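You operate a simulated robot arm through the tools that you are given. There is no shell and no other tool. Be economical: measure what you need, move in short steps, check, and stop when the job is done.

You are at the controls of a simulated two-armed robot. One attempt, no reset.

Task
Test the lamps, zero the count and start the cell at 50 %.
Fine: speed knob; reset, desk mode knob on AUTO; start comes last.

It is judged by the outcome, as a careful person would: the job done as asked, and still so three seconds after it is handed in. It fails if anything else is knocked over, pushed out of place, dropped, spilled or broken.

Robot
Two 7-joint arms with fingered hands on one trunk, on a base that drives. Base frame: it is fixed to the floor where the robot stands at the start and does not move with it; the origin is under the middle of the robot, x ahead of it, y to its left, z up; the surface under the hand at the start is at about z = 90. Units: cm, degrees, N and s.
The left shoulder is at the start at [15.8, 17, 105.5], the right one opposite. With the tool pointing down near the work surface each hand reaches from about 40 to 86 cm from the robot's upright axis, wherever it stands, measured 20 degrees to its own side. Places, roughly: acknowledge button [70, 40, 90]; air lever [140, 120, 100]; air pressure knob [160, 110, 90]; blue key [150, 75, 100]; control desk [100, 50, 90]; curtain stop button [60, -80, 110]; cycle stop button [80, 50, 90]; desk mode knob [100, 40, 90]; desk speed knob [90, 30, 90]; desk stop button [40, -10, 90]; entry button [110, 100, 90]; far panel latch [340, 40, 110]; fence stop button [360, 30, 110]; fewer layers button [70, 30, 90]; green key [125, 75, 100]; lamp test button [50, 0, 90]. Payload 4 kg a hand.
Tool frame (each hand has its own): the origin (TCP) lies between the finger pads and is the grasp point; the fingertips stand 2.6 cm ahead of it; z points along the fingers, y is the line along which they close. The gripper opens to 13.2 cm. The gripper's body begins 7.3 cm behind the TCP. The gripper is a hand of 4 fingers: y runs from the thumb to the fingers, the wrist lies at [0, 0, -22.4] in the tool frame, and closing takes about 1.5 s.
Orientation is told as [roll, pitch, yaw] about the base's x, y, z axes, in that order, counted from this pose: with the fingers straight down and closing along the base's y, the tool's x points along the base's -x, its y along +y and its z along -z.

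Tools
- The arms move only by the tool apply_moves. It takes "left_moves", "right_moves" or both (then of equal length, played together; a hand with none holds still); each is a list of rows, each a list of 7 numbers: the shift along the base's x, y, z in cm, then the turn, a rotation vector about the base's x, y, z in degrees, then the finger opening in cm, from 0 to 13.2. In form: [[x, y, z, ax, ay, az, hand], ...]. A call has 1 to 8 rows; each row is the pose to reach, as a shift and turn from the pose commanded when the call began. A row lasts 0.2 s, in which the tool goes at most 5 cm and 8.6 degrees; a call with a longer step from one row to the next is refused whole, and so is a gripper value outside its range. A pose out of reach is approached as far as the arm can. The call stops where the force on the tool passes 40 N (or 10 N more than at its start, if that is more) or the arm is blocked; 0.2 s more then pass. The fingers move at their own pace (about 10.8 cm/s each) and stop on an object; they squeeze with about 28 N. The grip force told is the motor's: it shows also when the fingers shut on nothing. Time passes only in rows, and 0.2 s behind the last, so rows that repeat a pose let the fingers close. The reply holds the time, the measured pose of the TCP, the force on the tool along the base axes, the opening and the grip force, in the units named above and with some noise, with the torque about the TCP (base axes, N m) and any sound that the robot's microphone picked up.
- Cameras (640 x 400 px; columns grow to the right, rows downward): "scene" is now at [28.11, 3.82, 124.68]; the picture's right is [0.39, -0.92, 0.00], its down [-0.34, -0.14, -0.93] and it looks along [0.86, 0.36, -0.36] (base axes); focal length 214 px, centre (320, 200). "left" rides on the left gripper at [-7.3, 0.6, -9.4] in its tool frame; the picture's right is [-0.08, -1.00, 0.00], its down [0.79, -0.06, -0.62] and it looks along [0.61, -0.05, 0.79] (tool axes); focal length 230 px, centre (320, 200). "right" rides on the right gripper at [7.3, 0.6, -9.3] in its tool frame; the picture's right is [-0.08, 1.00, 0.00], its down [-0.78, -0.06, -0.62] and it looks along [-0.62, -0.05, 0.79] (tool axes); focal length 230 px, centre (320, 200). There is no depth. A picture from a camera that has moved, and an enlarged one, comes with that camera's place and axes in the base frame and with its lens.
- capture(camera): a new picture of that camera. No time passes.
- move_column(by): slides the trunk up (or, below 0, down) by that many cm; the arms and the scene camera ride with it, the base frame stays. It gives what a move gives, with no picture.
- base_move(legs): drives the robot by 1 to 6 legs, each [ahead, left, turn to the left] in cm, cm and degrees, along the robot's own axes; the way and the turn of a leg run together, so that a leg with both is an arc; at most 150 cm and 180 degrees a leg. The arms and the cameras ride along, it lands a little off, and it stops where it bumps. It gives what a move gives.
- preshape(shape, hand): the hand has 4 fingers and takes this shape, open, in about a second: jaw (thumb against the fingers, like two jaws); tri (thumb and two fingers); tip (a fingertip pinch); poke (one finger out to press); point (the index stretched); flat (the hand flat); cup (the hand cupped); fist (a fist). The gripper value then closes the fingers along that shape, each until it touches; the sizes above hold for jaw. It gives what a move gives, with no picture.
- pan_tilt(pan, tilt): turns the head with the scene camera to pan (to the left, within 80 degrees either way) and tilt (down, from -29 to 69), counted from straight ahead of the robot. It gives what a move gives.
- inspect(camera, box): a new picture of the part [left, top, right, bottom] of that camera's present view, enlarged. No time passes.
- job_done(): hands the job in; it is judged then, once.

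Work in short steps. Places have to be worked out from the pictures, the camera data and where the tool is seen: move nearer, look again, correct. Check each grasp and each placing, and mend what went wrong. You have 120 turns and 100 pictures in all, those below and enlarged ones among them. Open the grippers and draw the arms clear of the work before you hand the job in, unless the task says otherwise; then end with one line.

The tools are called as a command line: name --argument value ..., lists and objects as JSON in quotes. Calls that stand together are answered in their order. apply_moves: Moves the arms, as the interface text tells. Its arguments: {"type":"object","properties":{"left_moves":{"type":"array"},"right_moves":{"type":"array"}},"required":[]} The other tools are called the same way: move_column (by) slides the trunk up or down; preshape (shape, hand) gives the hand a shape; base_move (legs) drives the base; pan_tilt (pan, tilt) turns the head that bears the scene camera; capture (camera) takes a picture; inspect (camera, box) takes an enlarged picture of a part of a camera's view; job_done () hands the job in.

At the start:

```text
clock: 0.0
left_position: [41.53, 48.36, 124.44]
left_tcp_rot: [0.0, 0.0, 0.0]
left_contact_force: [-0.2, 0.3, 0.3]
left_moment: [0.0, 0.0, 0.06]
left_grip_width: 13.21
left_finger_force: 0.0
left_shape: jaw
right_position: [45.96, -1.19, 121.93]
right_tcp_rot: [0.1, 0.0, 0.0]
right_contact_force: [-0.4, 0.5, 0.1]
right_moment: [0.05, -0.03, 0.02]
right_grip_width: 13.18
right_finger_force: 0.1
right_shape: jaw
trunk travel left (down, up): [-7.5, 27.6]
robot x, y, heading: [0.19, 0.08, -0.1]
head pan, tilt: [22.9, 21.4]
```

scene: 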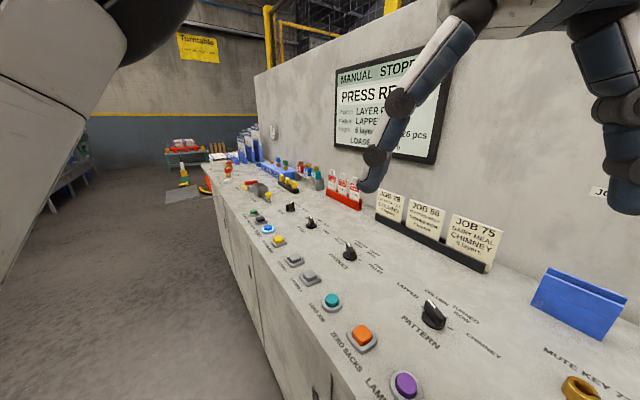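
right: 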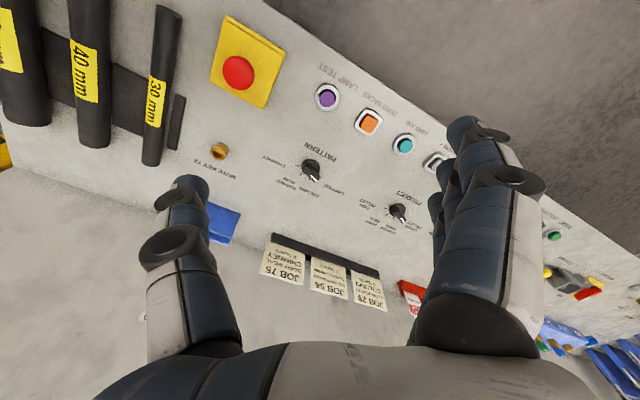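
left: 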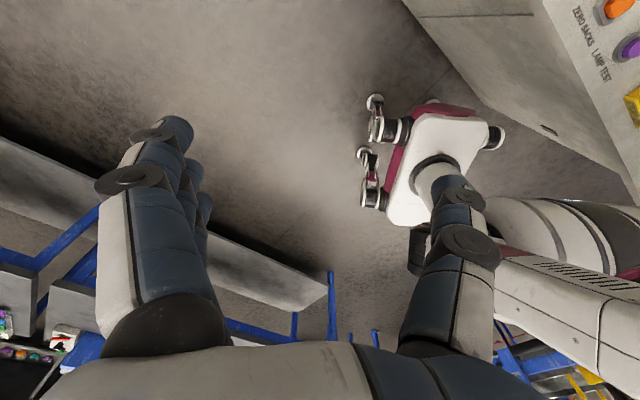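

I start by reading the desk: enlarge the near and the far parts of the scene view.

inspect --camera "scene" --box '[240, 180, 400, 280]'

inspect --camera "scene" --box '[280, 240, 520, 400]'

inspect --camera "scene" --box '[320, 50, 448, 170]'

```text
4.00 times, centred on (320, 230) of scene
camera zoom: at [28.11, 3.82, 124.68], right [0.39, -0.92, 0.0], down [-0.34, -0.14, -0.93], along [0.86, 0.36, -0.36], focal length 858 px, centre (320, 80)
```

zoom: 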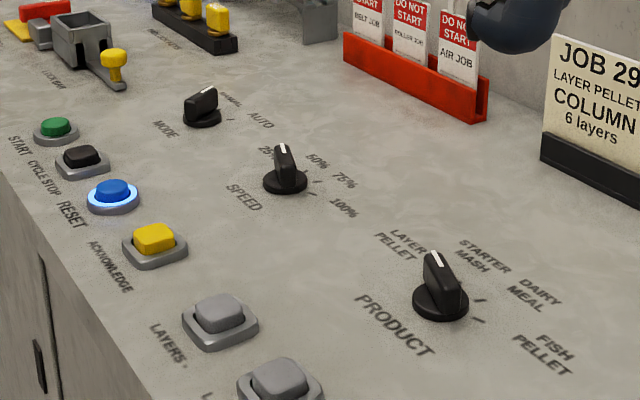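

```text
2.50 times, centred on (400, 320) of scene
camera zoom: at [28.11, 3.82, 124.68], right [0.39, -0.92, 0.0], down [-0.34, -0.14, -0.93], along [0.86, 0.36, -0.36], focal length 536 px, centre (120, -100)
```

zoom: 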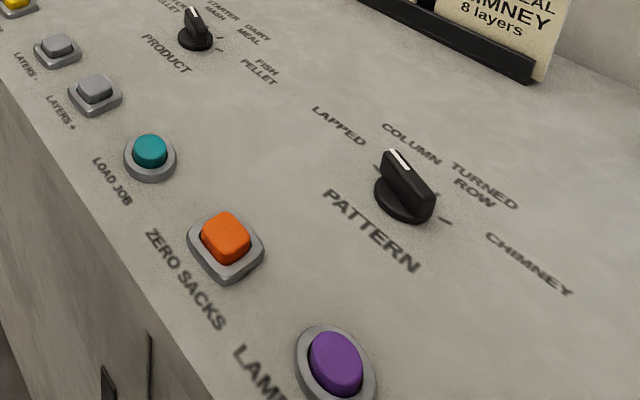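

```text
3.33 times, centred on (384, 110) of scene
camera zoom: at [28.11, 3.82, 124.68], right [0.39, -0.92, 0.0], down [-0.34, -0.14, -0.93], along [0.86, 0.36, -0.36], focal length 715 px, centre (107, 500)
```

zoom: 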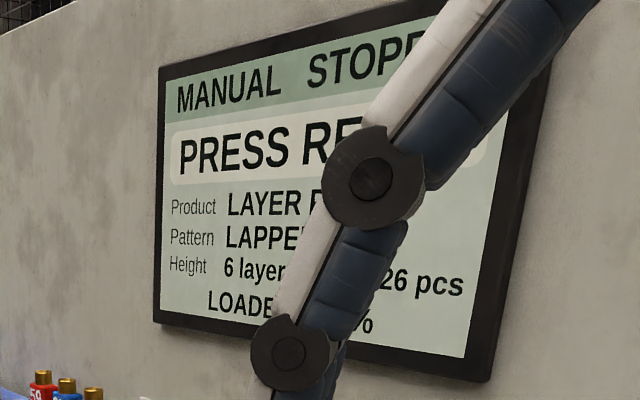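

The desk runs diagonally: lamp test is near (48, 0), zero near (52, 7), start near (85, 54), speed near (85, 31) and mode near (94, 44). I shape the right hand to poke and look at where its fingertip stands.

preshape --hand "right" --shape "poke"

capture --camera "right"

capture --camera "scene"

```text
clock: 0.9
left_position: [41.39, 48.36, 124.46]
left_tcp_rot: [0.0, -0.1, 0.0]
left_contact_force: [0.1, 0.4, -0.2]
left_moment: [0.0, 0.01, 0.02]
left_grip_width: 13.19
left_finger_force: 0.0
left_shape: jaw
right_position: [45.93, -1.11, 121.96]
right_tcp_rot: [0.1, 0.0, 0.0]
right_contact_force: [0.2, 0.0, -0.8]
right_moment: [0.0, 0.02, -0.03]
right_grip_width: 0.0
right_finger_force: 0.0
right_shape: poke
trunk travel left (down, up): [-7.5, 27.6]
robot x, y, heading: [0.06, -0.06, 0.0]
head pan, tilt: [22.9, 21.4]
```

```text
93 pictures are left
camera right: at [38.66, -0.58, 131.35], right [0.08, 1.0, 0.0], down [0.78, -0.06, 0.62], along [0.62, -0.05, -0.79], focal length 230 px, centre (320, 200)
```

right: 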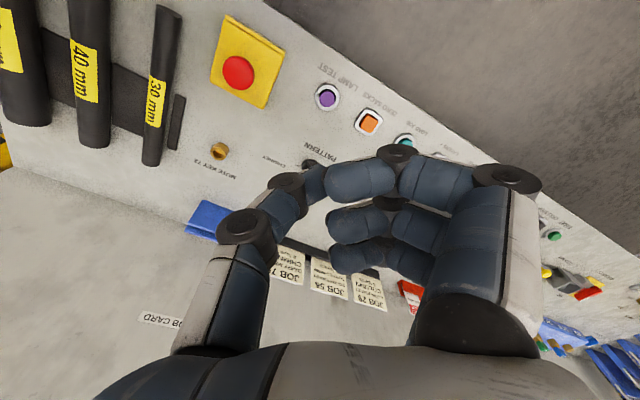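

```text
92 pictures are left
camera scene: at [28.1, 3.82, 124.68], right [0.39, -0.92, 0.0], down [-0.34, -0.14, -0.93], along [0.86, 0.36, -0.36], focal length 214 px, centre (320, 200)
```

scene: 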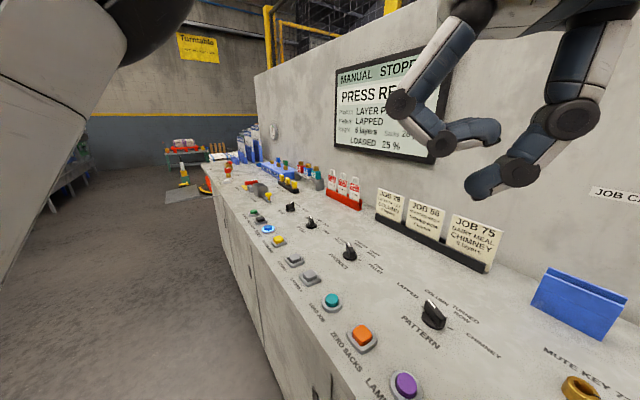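

The poke shape curls the fingers and shows no clear tip, so I try "point" and compare.

preshape --hand "right" --shape "point"

capture --camera "right"

capture --camera "scene"

```text
clock: 1.8
left_position: [41.43, 48.32, 124.3]
left_tcp_rot: [0.0, 0.0, -0.1]
left_contact_force: [0.3, 0.1, 0.6]
left_moment: [0.0, 0.01, 0.0]
left_grip_width: 13.17
left_finger_force: 0.2
left_shape: jaw
right_position: [46.0, -1.17, 121.84]
right_tcp_rot: [0.0, 0.0, 0.1]
right_contact_force: [0.8, -0.6, 0.2]
right_moment: [-0.04, -0.02, -0.01]
right_grip_width: 12.59
right_finger_force: 0.0
right_shape: point
trunk travel left (down, up): [-7.5, 27.6]
robot x, y, heading: [0.1, 0.12, 0.1]
head pan, tilt: [22.9, 21.4]
```

```text
91 pictures are left
camera right: at [38.67, -0.59, 131.35], right [0.08, 1.0, 0.0], down [0.78, -0.06, 0.62], along [0.62, -0.05, -0.79], focal length 230 px, centre (320, 200)
```

right: 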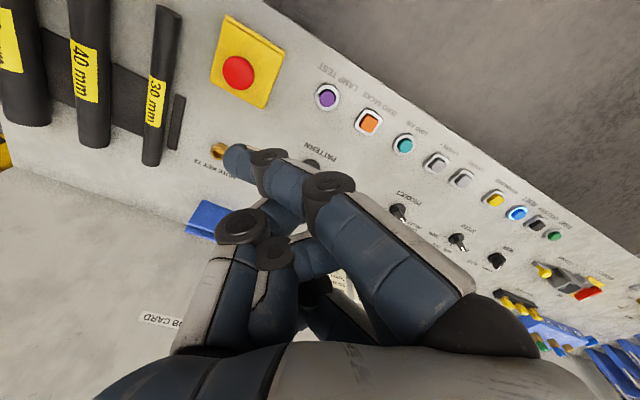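

```text
90 pictures are left
camera scene: at [28.1, 3.82, 124.68], right [0.39, -0.92, 0.0], down [-0.34, -0.14, -0.93], along [0.86, 0.36, -0.36], focal length 214 px, centre (320, 200)
```

scene: 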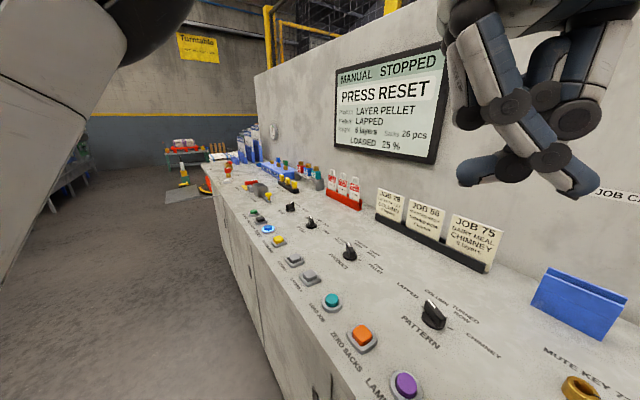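

The point shape's tip sits off to the side, around (-2.4, -3.8, -0.6) from the TCP. I look at "tip", which may serve both for pressing (closed) and for the knobs.

preshape --hand "right" --shape "tip"

apply_moves --right_moves '[[0, 0, 0, 0, 0, 0, 0], [0, 0, 0, 0, 0, 0, 0], [0, 0, 0, 0, 0, 0, 0], [0, 0, 0, 0, 0, 0, 0], [0, 0, 0, 0, 0, 0, 0], [0, 0, 0, 0, 0, 0, 0]]'

capture --camera "right"

capture --camera "scene"

```text
clock: 2.7
left_position: [41.4, 48.39, 124.28]
left_tcp_rot: [0.1, 0.1, 0.1]
left_contact_force: [0.3, -0.5, -0.3]
left_moment: [-0.01, 0.02, 0.0]
left_grip_width: 13.2
left_finger_force: 0.1
left_shape: jaw
right_position: [46.11, -1.23, 121.96]
right_tcp_rot: [0.1, 0.0, -0.1]
right_contact_force: [-0.2, 0.3, 0.7]
right_moment: [0.0, 0.0, -0.02]
right_grip_width: 13.18
right_finger_force: 0.1
right_shape: tip
trunk travel left (down, up): [-7.5, 27.6]
robot x, y, heading: [0.18, -0.22, -0.2]
head pan, tilt: [22.9, 21.4]
```

```text
clock: 4.1
left_position: [41.54, 48.34, 124.43]
left_tcp_rot: [0.0, 0.1, 0.1]
left_contact_force: [-0.7, -0.4, -0.4]
left_moment: [0.0, 0.03, -0.01]
left_grip_width: 13.19
left_finger_force: 0.1
left_shape: jaw
right_position: [45.94, -1.1, 121.9]
right_tcp_rot: [0.0, 0.0, 0.0]
right_contact_force: [-0.2, 1.1, 0.3]
right_moment: [0.01, 0.02, -0.03]
right_grip_width: 0.0
right_finger_force: 28.0
right_shape: tip
trunk travel left (down, up): [-7.5, 27.6]
robot x, y, heading: [0.08, -0.1, -0.3]
head pan, tilt: [22.9, 21.4]
```

```text
89 pictures are left
camera right: at [38.67, -0.59, 131.35], right [0.08, 1.0, 0.0], down [0.78, -0.06, 0.62], along [0.62, -0.05, -0.79], focal length 230 px, centre (320, 200)
```

right: 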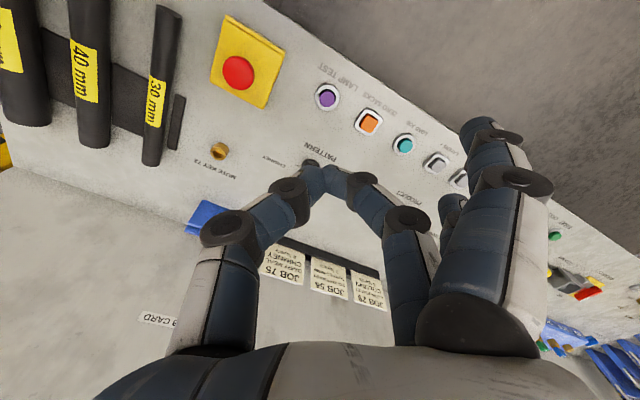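

```text
88 pictures are left
camera scene: at [28.1, 3.82, 124.68], right [0.39, -0.92, 0.0], down [-0.34, -0.14, -0.93], along [0.86, 0.36, -0.36], focal length 214 px, centre (320, 200)
```

scene: 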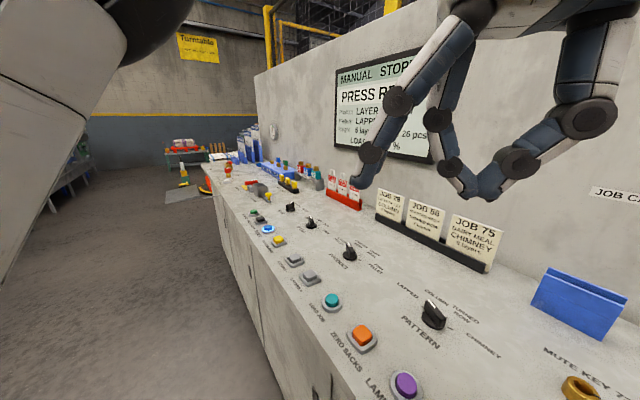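

In poke the thumb points down the tool axis, with its tip about 2.5 below the TCP and the other fingers tucked some 4 cm higher. Triangulation puts lamp test at (49.0, 0.0, 91) and zero at (53.5, 6.8, 91). I go back to poke and come down above lamp test.

preshape --hand "right" --shape "poke"

apply_moves --right_moves '[[3, 1.1, -3, 0, 0, 0, 0], [3, 1.1, -8, 0, 0, 0, 0], [3, 1.1, -13, 0, 0, 0, 0], [3, 1.1, -18, 0, 0, 0, 0], [3, 1.1, -22, 0, 0, 0, 0], [3, 1.1, -24, 0, 0, 0, 0]]'

capture --camera "scene"

capture --camera "right"

```text
clock: 5.0
left_position: [41.5, 48.35, 124.41]
left_tcp_rot: [0.0, 0.0, -0.1]
left_contact_force: [0.5, 0.6, 0.3]
left_moment: [-0.01, 0.03, 0.01]
left_grip_width: 13.19
left_finger_force: 0.1
left_shape: jaw
right_position: [46.0, -1.17, 122.03]
right_tcp_rot: [0.1, 0.1, 0.0]
right_contact_force: [0.2, 0.5, -0.6]
right_moment: [0.0, 0.03, 0.02]
right_grip_width: 0.0
right_finger_force: 0.1
right_shape: poke
trunk travel left (down, up): [-7.5, 27.6]
robot x, y, heading: [0.07, -0.02, 0.2]
head pan, tilt: [22.9, 21.4]
```

```text
clock: 6.4
left_position: [41.47, 48.48, 124.34]
left_tcp_rot: [0.0, 0.0, 0.0]
left_contact_force: [-0.2, 0.1, 0.5]
left_moment: [0.02, 0.0, -0.02]
left_grip_width: 13.19
left_finger_force: 0.1
left_shape: jaw
right_position: [49.13, -0.11, 97.88]
right_tcp_rot: [0.1, 0.1, 0.0]
right_contact_force: [-0.4, -0.2, -1.1]
right_moment: [-0.02, 0.02, 0.03]
right_grip_width: 0.02
right_finger_force: 0.0
right_shape: poke
trunk travel left (down, up): [-7.5, 27.6]
robot x, y, heading: [0.24, 0.11, 0.0]
head pan, tilt: [22.9, 21.4]
```

```text
87 pictures are left
camera scene: at [28.12, 3.83, 124.68], right [0.39, -0.92, 0.0], down [-0.34, -0.14, -0.93], along [0.86, 0.36, -0.36], focal length 214 px, centre (320, 200)
```

scene: 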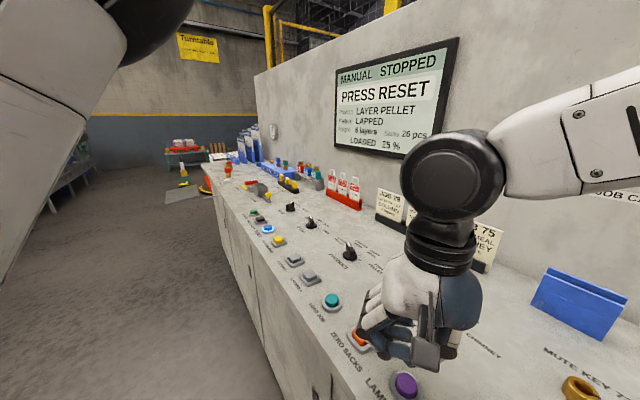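

```text
86 pictures are left
camera right: at [41.8, 0.61, 107.36], right [0.08, 1.0, 0.0], down [0.78, -0.06, 0.62], along [0.62, -0.05, -0.79], focal length 230 px, centre (320, 200)
```

right: 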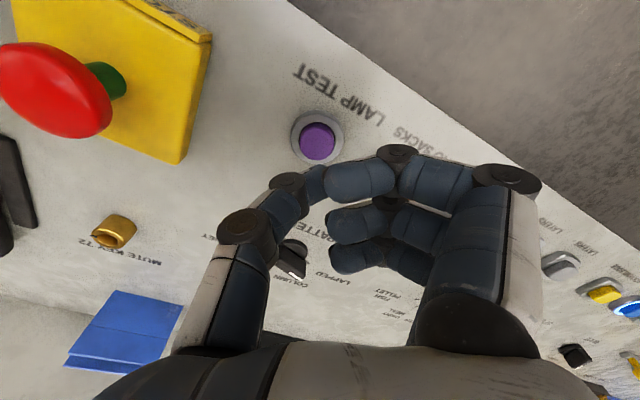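

Lamp test works out at (48.9, -0.1), right under the TCP. I press down slowly, watching the force.

apply_moves --right_moves '[[0, 0, -3, 0, 0, 0, 0], [0, 0, -4, 0, 0, 0, 0], [0, 0, -4.5, 0, 0, 0, 0], [0, 0, -5, 0, 0, 0, 0], [0, 0, -5.3, 0, 0, 0, 0]]'

capture --camera "scene"

capture --camera "right"

```text
clock: 7.7
left_position: [41.09, 48.24, 124.63]
left_tcp_rot: [0.0, -0.3, -0.1]
left_contact_force: [-0.1, -0.2, 0.3]
left_moment: [0.0, -0.01, -0.03]
left_grip_width: 13.2
left_finger_force: 0.0
left_shape: jaw
right_position: [49.05, -0.25, 93.21]
right_tcp_rot: [0.2, -0.6, -0.2]
right_contact_force: [-4.7, -4.6, 31.1]
right_moment: [0.12, 0.14, 0.02]
right_grip_width: 0.0
right_finger_force: 0.0
right_shape: poke
trunk travel left (down, up): [-7.5, 27.6]
robot x, y, heading: [-0.09, 0.16, -0.0]
head pan, tilt: [22.9, 21.4]
heard: click
stopped in row 5 (right hand): the force on the tool passed its limit at 41 N (the readings are from after the stop); the commanded pose is now the measured one
```

```text
85 pictures are left
camera scene: at [27.8, 3.72, 124.78], right [0.39, -0.92, 0.0], down [-0.33, -0.14, -0.93], along [0.86, 0.36, -0.36], focal length 214 px, centre (320, 200)
```

scene: 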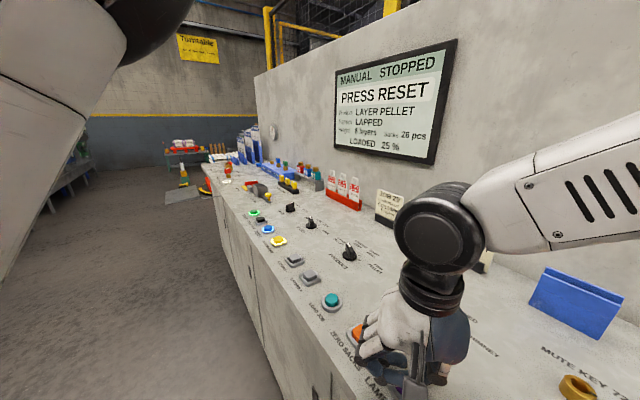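

```text
84 pictures are left
camera right: at [41.6, 0.41, 102.51], right [0.08, 1.0, 0.01], down [0.78, -0.07, 0.62], along [0.62, -0.05, -0.78], focal length 230 px, centre (320, 200)
```

right: 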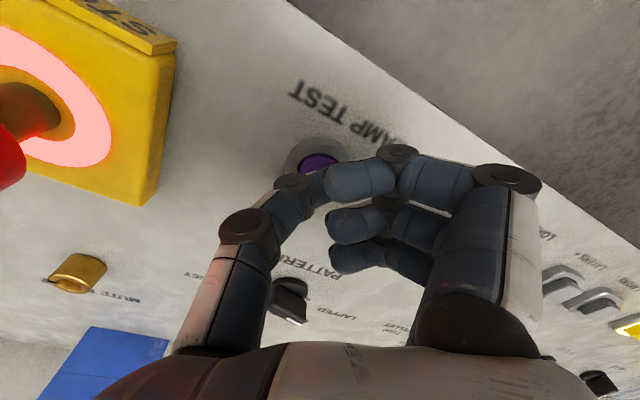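

It clicked and all the lamps are lit, including the stop ring and start. I lift and move over Zero Sacks at (53.5, 6.8).

apply_moves --right_moves '[[0, 0, 2, 0, 0, 0, 0], [0, 0, 5, 0, 0, 0, 0], [2.2, 3.5, 5, 0, 0, 0, 0], [4.4, 7.0, 5, 0, 0, 0, 0], [4.4, 7.0, 4.5, 0, 0, 0, 0]]'

capture --camera "right"

```text
clock: 8.9
left_position: [41.55, 48.35, 124.4]
left_tcp_rot: [0.0, 0.1, -0.2]
left_contact_force: [0.2, -0.6, -0.4]
left_moment: [0.01, 0.01, -0.02]
left_grip_width: 13.18
left_finger_force: 0.0
left_shape: jaw
right_position: [53.54, 6.89, 97.25]
right_tcp_rot: [0.1, -0.2, -0.1]
right_contact_force: [-0.4, 0.0, 0.0]
right_moment: [-0.01, 0.0, 0.02]
right_grip_width: 0.01
right_finger_force: 0.0
right_shape: poke
trunk travel left (down, up): [-7.5, 27.6]
robot x, y, heading: [-0.49, -0.31, -0.1]
head pan, tilt: [22.9, 21.4]
```

```text
83 pictures are left
camera right: at [46.23, 7.39, 106.74], right [0.08, 1.0, 0.0], down [0.78, -0.06, 0.62], along [0.62, -0.05, -0.78], focal length 230 px, centre (320, 200)
```

right: 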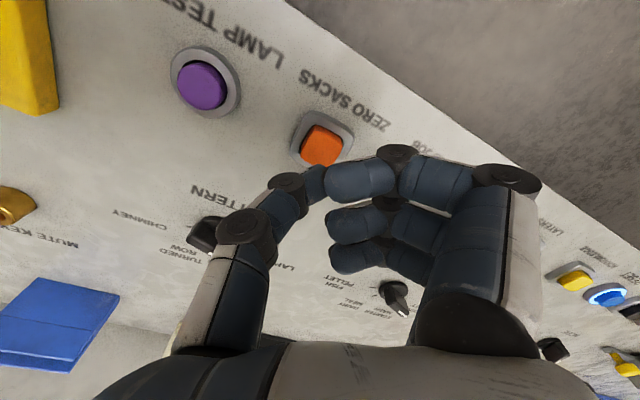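

The orange button works out at (53.6, 6.9), under the TCP. I press.

apply_moves --right_moves '[[0, 0, -2.5, 0, 0, 0, 0], [0, 0, -3.4, 0, 0, 0, 0], [0, 0, -3.9, 0, 0, 0, 0], [0, 0, -4.3, 0, 0, 0, 0], [0, 0, -4.6, 0, 0, 0, 0]]'

inspect --camera "scene" --box '[320, 30, 480, 170]'

```text
clock: 10.2
left_position: [41.27, 48.17, 124.59]
left_tcp_rot: [0.0, -0.2, 0.0]
left_contact_force: [-0.6, 1.0, -0.5]
left_moment: [0.0, 0.0, 0.02]
left_grip_width: 13.2
left_finger_force: 0.1
left_shape: jaw
right_position: [53.6, 6.7, 93.27]
right_tcp_rot: [0.2, -0.7, -0.4]
right_contact_force: [-4.6, -5.8, 28.0]
right_moment: [0.02, 0.14, 0.04]
right_grip_width: 0.01
right_finger_force: 0.0
right_shape: poke
trunk travel left (down, up): [-7.5, 27.6]
robot x, y, heading: [-0.15, 0.3, 0.1]
head pan, tilt: [22.9, 21.4]
heard: click
stopped in row 5 (right hand): the force on the tool passed its limit at 41 N (the readings are from after the stop); the commanded pose is now the measured one
```

```text
2.86 times, centred on (400, 100) of scene
camera zoom: at [27.85, 3.66, 124.76], right [0.39, -0.92, 0.0], down [-0.33, -0.14, -0.93], along [0.86, 0.36, -0.36], focal length 613 px, centre (91, 486)
```

zoom: 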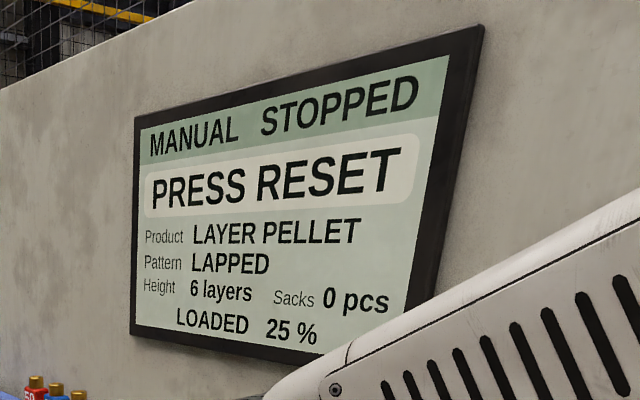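

The count reads 0 and the screen asks for reset. I raise both hands, then look left to check the floor before driving along the desk.

apply_moves --right_moves '[[0, 0, 3, 0, 0, 0, 0], [0, 0, 8, 0, 0, 0, 0], [0, 0, 13, 0, 0, 0, 0], [-1, 0, 18, 0, 0, 0, 0], [-2, 0, 23, 0, 0, 0, 0], [-3, 0, 28, 0, 0, 0, 0]]' --left_moves '[[0, 0, 2, 0, 0, 0, 13.2], [0, 0, 4, 0, 0, 0, 13.2], [0, 0, 6, 0, 0, 0, 13.2], [0, 0, 8, 0, 0, 0, 13.2], [0, 0, 9, 0, 0, 0, 13.2], [0, 0, 9, 0, 0, 0, 13.2]]'

pan_tilt --pan 55 --tilt 25

capture --camera "scene"

```text
refused: row 4 steps farther than a row can; nothing moved
```

```text
clock: 11.2
left_position: [41.24, 48.16, 124.58]
left_tcp_rot: [0.2, -0.2, 0.0]
left_contact_force: [-0.6, 0.1, 0.3]
left_moment: [0.0, 0.0, -0.02]
left_grip_width: 13.17
left_finger_force: 0.0
left_shape: jaw
right_position: [53.53, 6.54, 93.2]
right_tcp_rot: [0.2, -0.7, -0.3]
right_contact_force: [0.2, -11.9, 37.5]
right_moment: [-0.01, 0.01, 0.01]
right_grip_width: 0.0
right_finger_force: 0.1
right_shape: poke
trunk travel left (down, up): [-7.5, 27.6]
robot x, y, heading: [-0.2, -0.11, -0.2]
head pan, tilt: [55.0, 25.0]
```

```text
81 pictures are left
camera scene: at [24.57, 7.51, 124.2], right [0.82, -0.58, 0.0], down [-0.24, -0.34, -0.91], along [0.52, 0.74, -0.42], focal length 214 px, centre (320, 200)
```

scene: 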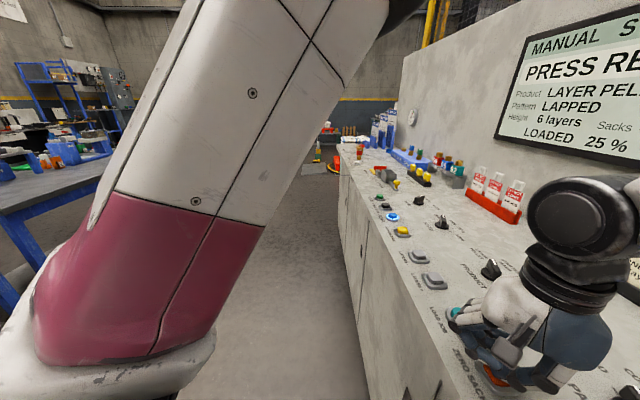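

The floor along the desk is clear and the bench is well to the left and behind. The lift was refused for step size, so I repeat it with shorter steps.

apply_moves --right_moves '[[0, 0, 3, 0, 0, 0, 0], [0, 0, 7.5, 0, 0, 0, 0], [0, 0, 12, 0, 0, 0, 0], [-1, 0, 16.5, 0, 0, 0, 0], [-2, 0, 21, 0, 0, 0, 0], [-3, 0, 25, 0, 0, 0, 0], [-4, 0, 28, 0, 0, 0, 0]]' --left_moves '[[0, 0, 2, 0, 0, 0, 13.2], [0, 0, 4, 0, 0, 0, 13.2], [0, 0, 6, 0, 0, 0, 13.2], [0, 0, 8, 0, 0, 0, 13.2], [0, 0, 9, 0, 0, 0, 13.2], [0, 0, 9, 0, 0, 0, 13.2], [0, 0, 9, 0, 0, 0, 13.2]]'

```text
clock: 12.8
left_position: [41.37, 48.67, 127.08]
left_tcp_rot: [0.2, -0.1, -0.1]
left_contact_force: [0.0, -0.4, -0.3]
left_moment: [0.0, -0.01, -0.03]
left_grip_width: 13.18
left_finger_force: 0.0
left_shape: jaw
left hand out of reach, approached as far as the arm can: row 2, 3, 4, 5, 6, 7
right_position: [49.61, 6.83, 121.04]
right_tcp_rot: [0.1, -0.5, -0.3]
right_contact_force: [0.1, -0.2, 0.4]
right_moment: [0.02, -0.03, -0.01]
right_grip_width: 0.0
right_finger_force: 0.0
right_shape: poke
trunk travel left (down, up): [-7.5, 27.6]
robot x, y, heading: [-0.03, 0.1, 0.3]
head pan, tilt: [55.0, 25.0]
```

Both hands are up. I drive along the desk with heading 0, then look before turning.

base_move --legs '[[-4.2, 2.8, 0], [52.4, 79.2, 0]]'

pan_tilt --pan -15 --tilt 35

capture --camera "scene"

capture --camera "left"

```text
clock: 20.6
left_position: [88.02, 130.51, 127.15]
left_tcp_rot: [0.3, -0.1, 0.6]
left_contact_force: [-0.1, -0.8, 0.3]
left_moment: [-0.01, 0.03, 0.04]
left_grip_width: 13.18
left_finger_force: 0.0
left_shape: jaw
right_position: [96.98, 88.77, 120.91]
right_tcp_rot: [0.1, -0.4, 0.5]
right_contact_force: [0.6, -0.6, 0.0]
right_moment: [0.01, -0.02, 0.01]
right_grip_width: 0.0
right_finger_force: 0.1
right_shape: poke
trunk travel left (down, up): [-7.5, 27.6]
robot x, y, heading: [47.44, 81.23, 0.3]
head pan, tilt: [55.0, 25.0]
```

```text
clock: 22.0
left_position: [87.92, 130.46, 127.18]
left_tcp_rot: [0.1, -0.2, 0.6]
left_contact_force: [0.0, 0.4, 0.7]
left_moment: [0.01, 0.0, 0.02]
left_grip_width: 13.16
left_finger_force: 0.1
left_shape: jaw
right_position: [97.07, 88.78, 120.81]
right_tcp_rot: [0.3, -0.5, 0.5]
right_contact_force: [0.0, 0.7, -0.3]
right_moment: [-0.06, -0.03, -0.02]
right_grip_width: 0.0
right_finger_force: 0.0
right_shape: poke
trunk travel left (down, up): [-7.5, 27.6]
robot x, y, heading: [47.5, 81.12, 0.7]
head pan, tilt: [-15.0, 35.0]
```

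```text
80 pictures are left
camera scene: at [75.43, 79.49, 122.53], right [-0.25, -0.97, 0.0], down [-0.56, 0.14, -0.82], along [0.79, -0.2, -0.57], focal length 214 px, centre (320, 200)
```

scene: 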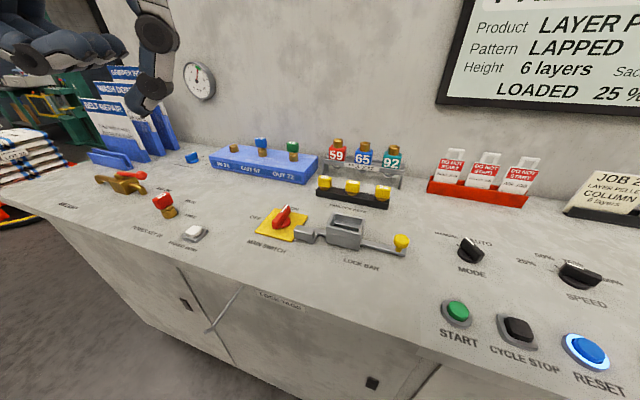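

```text
79 pictures are left
camera left: at [95.31, 131.06, 136.47], right [0.09, -1.0, 0.0], down [-0.78, -0.07, 0.62], along [-0.61, -0.05, -0.79], focal length 230 px, centre (320, 200)
```

left: 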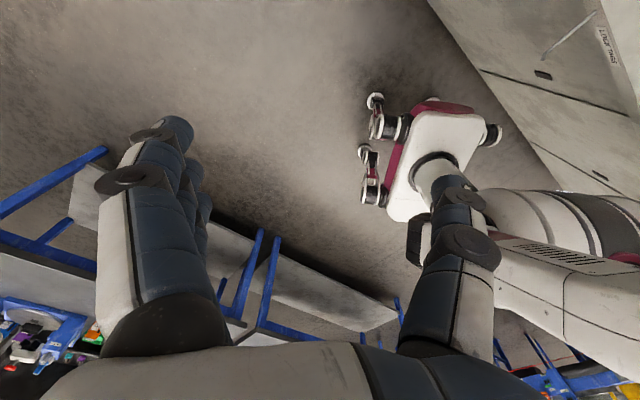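

The desk is laid out as expected and the way is clear for a turn. I turn right by 33.5° to face the desk squarely.

base_move --legs '[[0, 0, -34]]'

pan_tilt --pan -10 --tilt 45

capture --camera "scene"

capture --camera "right"

```text
clock: 24.1
left_position: [108.71, 98.79, 127.22]
left_tcp_rot: [0.2, -0.1, -33.7]
left_contact_force: [0.0, -0.2, -0.4]
left_moment: [0.0, 0.01, 0.02]
left_grip_width: 13.17
left_finger_force: 0.0
left_shape: jaw
right_position: [92.54, 59.34, 120.84]
right_tcp_rot: [0.1, -0.5, -33.9]
right_contact_force: [0.0, 0.3, 0.2]
right_moment: [-0.02, 0.0, -0.01]
right_grip_width: 0.0
right_finger_force: 0.0
right_shape: poke
trunk travel left (down, up): [-7.5, 27.6]
robot x, y, heading: [47.29, 81.22, -33.8]
head pan, tilt: [-15.0, 35.0]
```

```text
clock: 24.8
left_position: [108.77, 98.94, 127.15]
left_tcp_rot: [0.0, -0.1, -33.7]
left_contact_force: [0.3, 0.5, -0.7]
left_moment: [-0.03, 0.03, -0.01]
left_grip_width: 13.18
left_finger_force: 0.1
left_shape: jaw
right_position: [92.49, 59.45, 120.97]
right_tcp_rot: [0.2, -0.5, -33.8]
right_contact_force: [-0.2, -0.1, 0.1]
right_moment: [0.0, 0.0, -0.02]
right_grip_width: 0.0
right_finger_force: 0.1
right_shape: poke
trunk travel left (down, up): [-7.5, 27.6]
robot x, y, heading: [47.1, 81.2, -33.9]
head pan, tilt: [-10.0, 45.0]
```

```text
78 pictures are left
camera scene: at [69.49, 64.99, 121.05], right [-0.69, -0.72, 0.0], down [-0.51, 0.49, -0.71], along [0.51, -0.49, -0.71], focal length 214 px, centre (320, 200)
```

scene: 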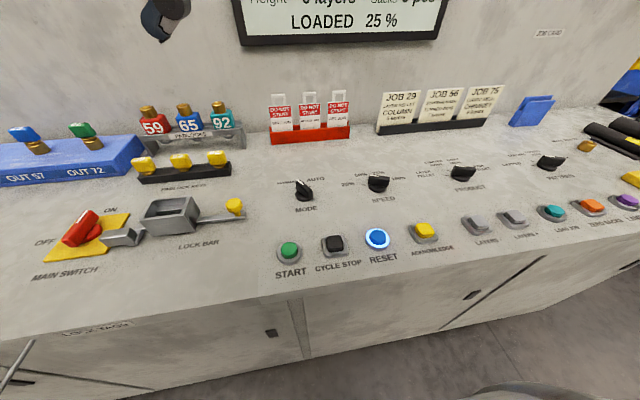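

```text
77 pictures are left
camera right: at [86.7, 63.98, 130.23], right [0.62, 0.78, 0.0], down [0.61, -0.49, 0.62], along [0.49, -0.38, -0.78], focal length 230 px, centre (320, 200)
```

right: 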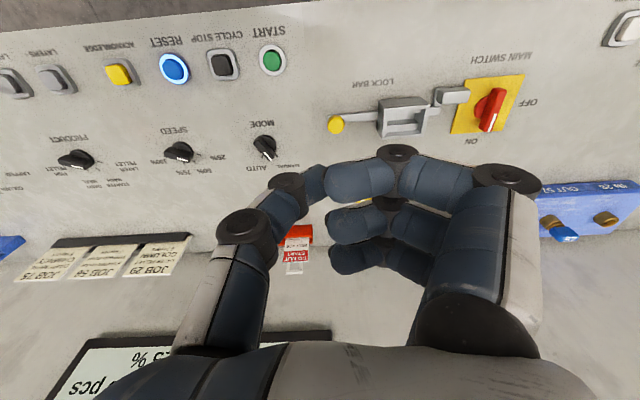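

Now I zoom in on the knobs.

inspect --camera "scene" --box '[260, 150, 430, 260]'

inspect --camera "right" --box '[130, 20, 310, 190]'

```text
3.64 times, centred on (345, 205) of scene
camera zoom: at [69.49, 64.99, 121.05], right [-0.69, -0.72, 0.0], down [-0.51, 0.49, -0.71], along [0.51, -0.49, -0.71], focal length 780 px, centre (229, 182)
```

zoom: 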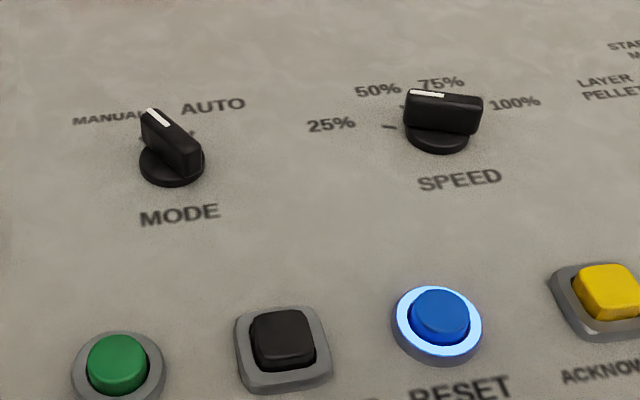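

```text
2.35 times, centred on (220, 105) of right
camera zoom: at [86.7, 63.98, 130.23], right [0.62, 0.78, 0.0], down [0.61, -0.49, 0.62], along [0.49, -0.38, -0.78], focal length 541 px, centre (555, 424)
```

zoom: 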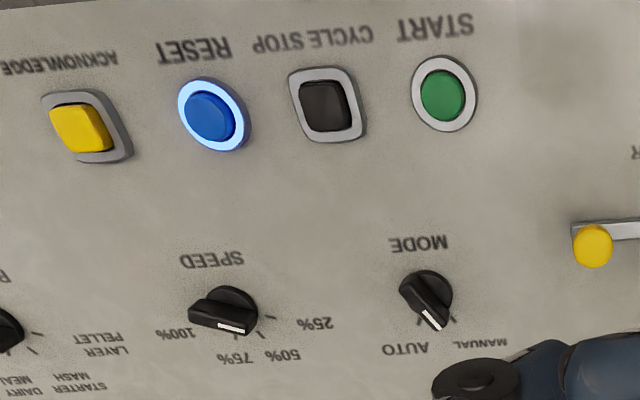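

Facing the desk, the speed pointer is at 25% (about 70° left) and the ticks are about 48° apart. MANUAL and AUTO are about ±36°. The speed knob is at about (86.3, 31.1). I set the right hand to jaw, swing it over the speed knob and start yawing it +68° so the fingers close across the bar.

preshape --hand "right" --shape "jaw"

apply_moves --right_moves '[[-0.8, -3.5, 0, 0, 0, 8.5, 7], [-1.6, -7, 0, 0, 0, 17, 7], [-2.4, -10.5, 0, 0, 0, 25.5, 7], [-3.2, -14, 0, 0, 0, 34, 7], [-4.0, -17.5, 0, 0, 0, 42.5, 7], [-4.8, -21, 0, 0, 0, 51, 7], [-5.5, -24.5, 0, 0, 0, 59.5, 7], [-6.2, -28.3, 0, 0, 0, 68, 7]]'

capture --camera "right"

capture --camera "scene"

```text
clock: 25.7
left_position: [108.71, 98.94, 127.1]
left_tcp_rot: [0.3, -0.1, -33.7]
left_contact_force: [-0.2, -0.5, 0.2]
left_moment: [0.0, -0.03, -0.02]
left_grip_width: 13.19
left_finger_force: 0.1
left_shape: jaw
right_position: [92.57, 59.4, 120.81]
right_tcp_rot: [0.1, -0.5, -33.9]
right_contact_force: [0.5, 0.0, -0.7]
right_moment: [0.02, 0.0, 0.0]
right_grip_width: 13.2
right_finger_force: 0.1
right_shape: jaw
trunk travel left (down, up): [-7.5, 27.6]
robot x, y, heading: [47.77, 81.27, -33.8]
head pan, tilt: [-10.0, 45.0]
```

```text
clock: 27.5
left_position: [108.67, 98.79, 127.2]
left_tcp_rot: [0.2, -0.1, -33.7]
left_contact_force: [0.5, 0.4, 0.5]
left_moment: [0.0, 0.03, 0.03]
left_grip_width: 13.19
left_finger_force: 0.1
left_shape: jaw
right_position: [86.35, 30.82, 120.94]
right_tcp_rot: [0.1, -0.5, 34.2]
right_contact_force: [0.6, -1.2, -0.4]
right_moment: [0.0, 0.0, -0.02]
right_grip_width: 7.05
right_finger_force: 0.1
right_shape: jaw
trunk travel left (down, up): [-7.5, 27.6]
robot x, y, heading: [47.04, 81.21, -33.7]
head pan, tilt: [-10.0, 45.0]
```

```text
74 pictures are left
camera right: at [79.86, 27.17, 130.39], right [-0.5, 0.87, 0.0], down [0.68, 0.39, 0.62], along [0.54, 0.31, -0.78], focal length 230 px, centre (320, 200)
```

right: 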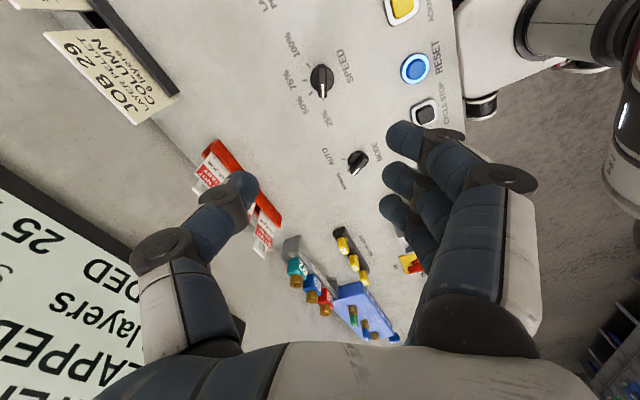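

```text
73 pictures are left
camera scene: at [69.48, 64.92, 121.03], right [-0.69, -0.72, 0.0], down [-0.51, 0.49, -0.71], along [0.51, -0.49, -0.71], focal length 214 px, centre (320, 200)
```

scene: 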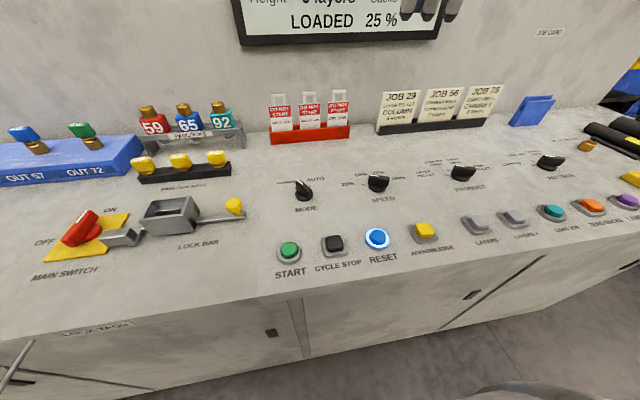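

inspect --camera "right" --box '[270, 30, 390, 130]'

```text
4.00 times, centred on (330, 80) of right
camera zoom: at [79.86, 27.17, 130.39], right [-0.5, 0.87, 0.0], down [0.68, 0.39, 0.62], along [0.54, 0.31, -0.78], focal length 920 px, centre (280, 680)
```

zoom: 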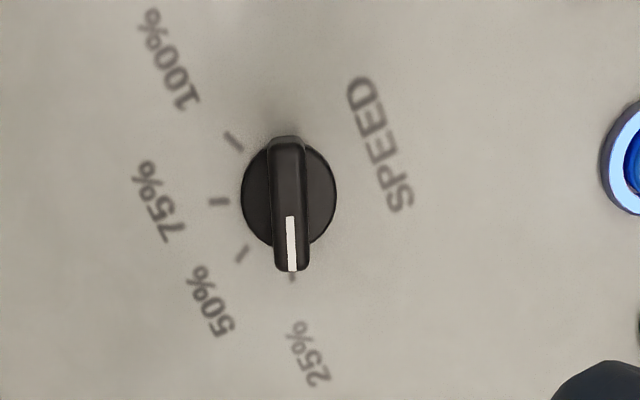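

The pointer now runs square to the closing direction. The ticks are about 45° apart, so 50% is one step clockwise. The knob is at (86.3, 31.3) with its top at z≈92.6. I come down over it with the hand partly open.

apply_moves --right_moves '[[-0.1, 0.45, -4.5, 0, 0, 0, 6], [-0.1, 0.45, -9, 0, 0, 0, 6], [-0.1, 0.45, -13.5, 0, 0, 0, 6], [-0.1, 0.45, -18, 0, 0, 0, 6], [-0.1, 0.45, -21, 0, 0, 0, 6]]'

capture --camera "right"

capture --camera "scene"

```text
clock: 28.7
left_position: [108.71, 98.89, 127.08]
left_tcp_rot: [0.0, 0.0, -33.7]
left_contact_force: [-0.2, -0.3, -0.4]
left_moment: [0.01, 0.01, 0.0]
left_grip_width: 13.19
left_finger_force: 0.1
left_shape: jaw
right_position: [86.12, 31.59, 99.83]
right_tcp_rot: [0.2, -0.5, 34.2]
right_contact_force: [-0.9, 0.3, 0.1]
right_moment: [0.01, 0.01, 0.01]
right_grip_width: 6.09
right_finger_force: 0.0
right_shape: jaw
trunk travel left (down, up): [-7.5, 27.6]
robot x, y, heading: [47.47, 81.37, -33.7]
head pan, tilt: [-10.0, 45.0]
```

```text
71 pictures are left
camera right: at [79.68, 27.92, 109.25], right [-0.5, 0.87, 0.0], down [0.68, 0.39, 0.62], along [0.54, 0.31, -0.78], focal length 230 px, centre (320, 200)
```

right: 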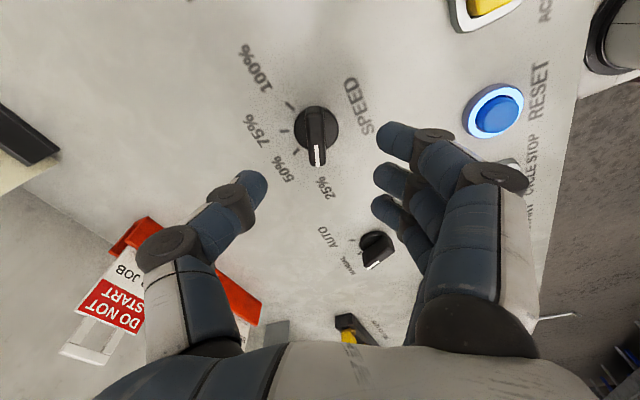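

```text
70 pictures are left
camera scene: at [69.52, 64.97, 121.03], right [-0.69, -0.72, 0.0], down [-0.51, 0.49, -0.71], along [0.51, -0.49, -0.71], focal length 214 px, centre (320, 200)
```

scene: 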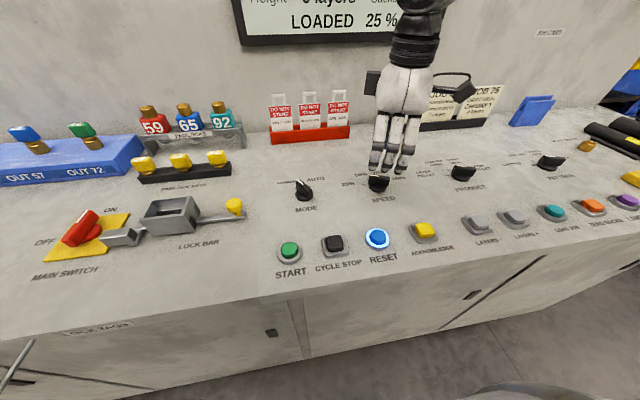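

The knob works out at (86.2, 31.4), directly below the TCP at (86.1, 31.6). I lower it so the fingertips sit just above the knob's base.

apply_moves --right_moves '[[0.05, -0.15, -3, 0, 0, 0, 5], [0.05, -0.15, -5.5, 0, 0, 0, 5], [0.05, -0.15, -6.5, 0, 0, 0, 5]]'

capture --camera "right"

inspect --camera "scene" --box '[320, 130, 440, 220]'

```text
clock: 29.5
left_position: [108.71, 98.85, 127.18]
left_tcp_rot: [0.2, -0.2, -33.7]
left_contact_force: [-0.9, -0.4, -0.3]
left_moment: [-0.02, 0.03, 0.02]
left_grip_width: 13.19
left_finger_force: 0.0
left_shape: jaw
right_position: [86.18, 31.33, 93.21]
right_tcp_rot: [0.0, -0.5, 34.2]
right_contact_force: [-0.3, 0.3, -0.1]
right_moment: [-0.02, 0.02, -0.02]
right_grip_width: 5.06
right_finger_force: 0.0
right_shape: jaw
trunk travel left (down, up): [-7.5, 27.6]
robot x, y, heading: [47.08, 81.37, -33.6]
head pan, tilt: [-10.0, 45.0]
```

```text
69 pictures are left
camera right: at [79.74, 27.81, 102.66], right [-0.5, 0.87, 0.0], down [0.68, 0.39, 0.62], along [0.54, 0.31, -0.78], focal length 230 px, centre (320, 200)
```

right: 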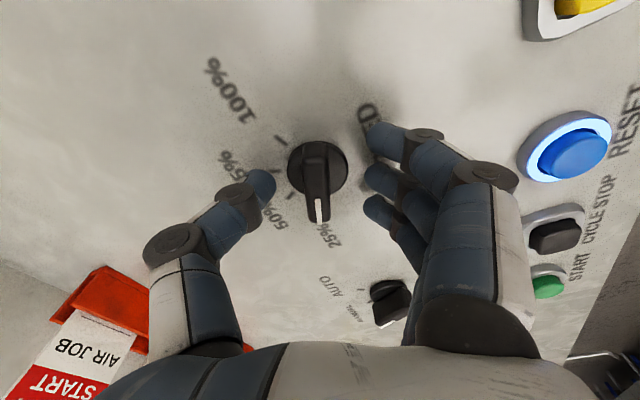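

```text
4.44 times, centred on (380, 175) of scene
camera zoom: at [69.5, 64.98, 121.04], right [-0.69, -0.72, 0.0], down [-0.51, 0.49, -0.71], along [0.51, -0.49, -0.71], focal length 953 px, centre (53, 311)
```

zoom: 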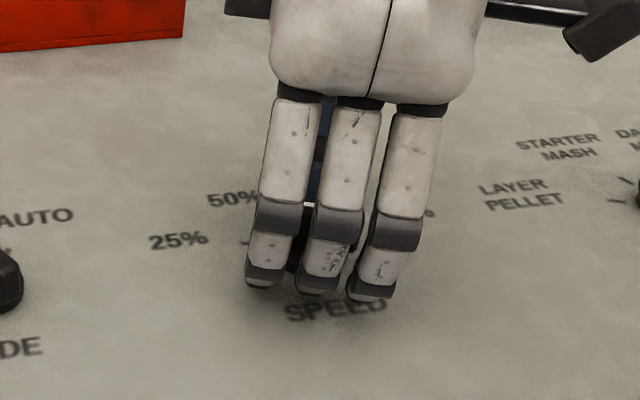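

The fingers flank the bar with no contact. I close on it.

apply_moves --right_moves '[[0, 0, 0, 0, 0, 0, 0], [0, 0, 0, 0, 0, 0, 0], [0, 0, 0, 0, 0, 0, 0], [0, 0, 0, 0, 0, 0, 0], [0, 0, 0, 0, 0, 0, 0]]'

capture --camera "right"

```text
clock: 30.7
left_position: [108.65, 98.98, 127.02]
left_tcp_rot: [0.1, -0.1, -33.8]
left_contact_force: [-0.7, 0.8, -0.5]
left_moment: [-0.01, -0.02, -0.02]
left_grip_width: 13.18
left_finger_force: 0.1
left_shape: jaw
right_position: [86.05, 31.51, 93.21]
right_tcp_rot: [0.3, -0.4, 34.1]
right_contact_force: [0.5, 0.0, -1.2]
right_moment: [-0.15, -0.14, -0.02]
right_grip_width: 1.31
right_finger_force: 27.7
right_shape: jaw
trunk travel left (down, up): [-7.5, 27.6]
robot x, y, heading: [47.56, 80.92, -33.7]
head pan, tilt: [-10.0, 45.0]
```

```text
67 pictures are left
camera right: at [79.74, 27.81, 102.68], right [-0.5, 0.87, 0.0], down [0.68, 0.39, 0.62], along [0.54, 0.31, -0.78], focal length 230 px, centre (320, 200)
```

right: 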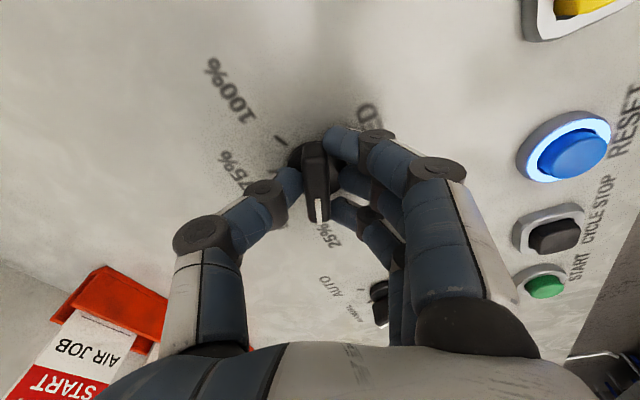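

The knob is gripped (1.3 cm, 28 N). I turn it clockwise by 45°.

apply_moves --right_moves '[[0, 0, 0, 0, 0, -8, 0], [0, 0, 0, 0, 0, -16, 0], [0, 0, 0, 0, 0, -24, 0], [0, 0, 0, 0, 0, -32, 0], [0, 0, 0, 0, 0, -40, 0], [0, 0, 0, 0, 0, -45, 0], [0, 0, 0, 0, 0, -45, 0]]'

capture --camera "right"

inspect --camera "scene" --box '[320, 130, 440, 220]'

```text
clock: 32.3
left_position: [108.81, 98.99, 126.97]
left_tcp_rot: [0.1, 0.0, -33.7]
left_contact_force: [0.7, 0.1, 0.3]
left_moment: [0.01, -0.03, -0.02]
left_grip_width: 13.21
left_finger_force: 0.1
left_shape: jaw
right_position: [86.34, 31.48, 93.17]
right_tcp_rot: [0.1, -0.4, -10.9]
right_contact_force: [-2.1, 10.5, -5.2]
right_moment: [0.27, 0.02, 0.05]
right_grip_width: 1.27
right_finger_force: 28.2
right_shape: jaw
trunk travel left (down, up): [-7.5, 27.6]
robot x, y, heading: [47.35, 81.14, -33.9]
head pan, tilt: [-10.0, 45.0]
```

```text
66 pictures are left
camera right: at [79.11, 33.41, 102.7], right [0.27, 0.96, 0.0], down [0.75, -0.21, 0.62], along [0.6, -0.16, -0.78], focal length 230 px, centre (320, 200)
```

right: 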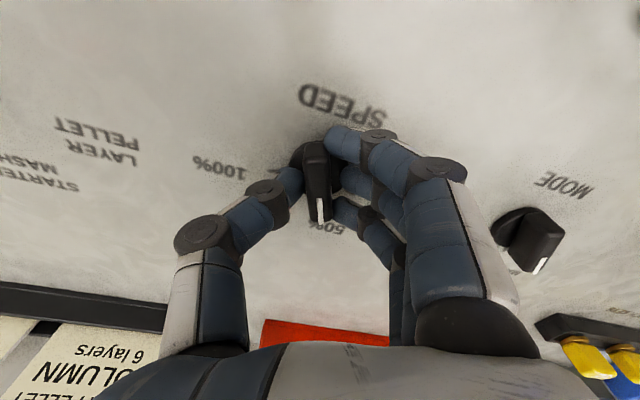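

```text
4.44 times, centred on (380, 175) of scene
camera zoom: at [69.52, 65.05, 121.04], right [-0.69, -0.72, 0.0], down [-0.51, 0.49, -0.71], along [0.51, -0.49, -0.71], focal length 953 px, centre (53, 311)
```

zoom: 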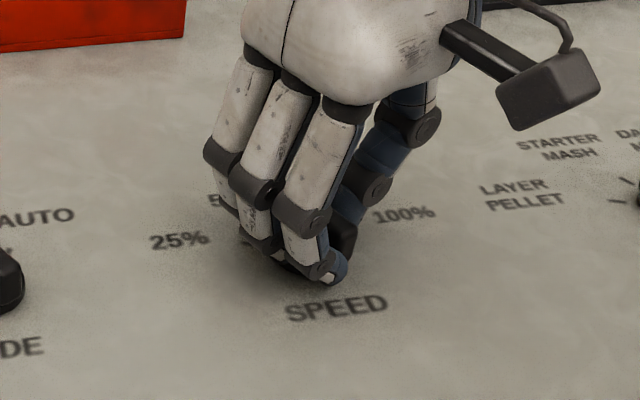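

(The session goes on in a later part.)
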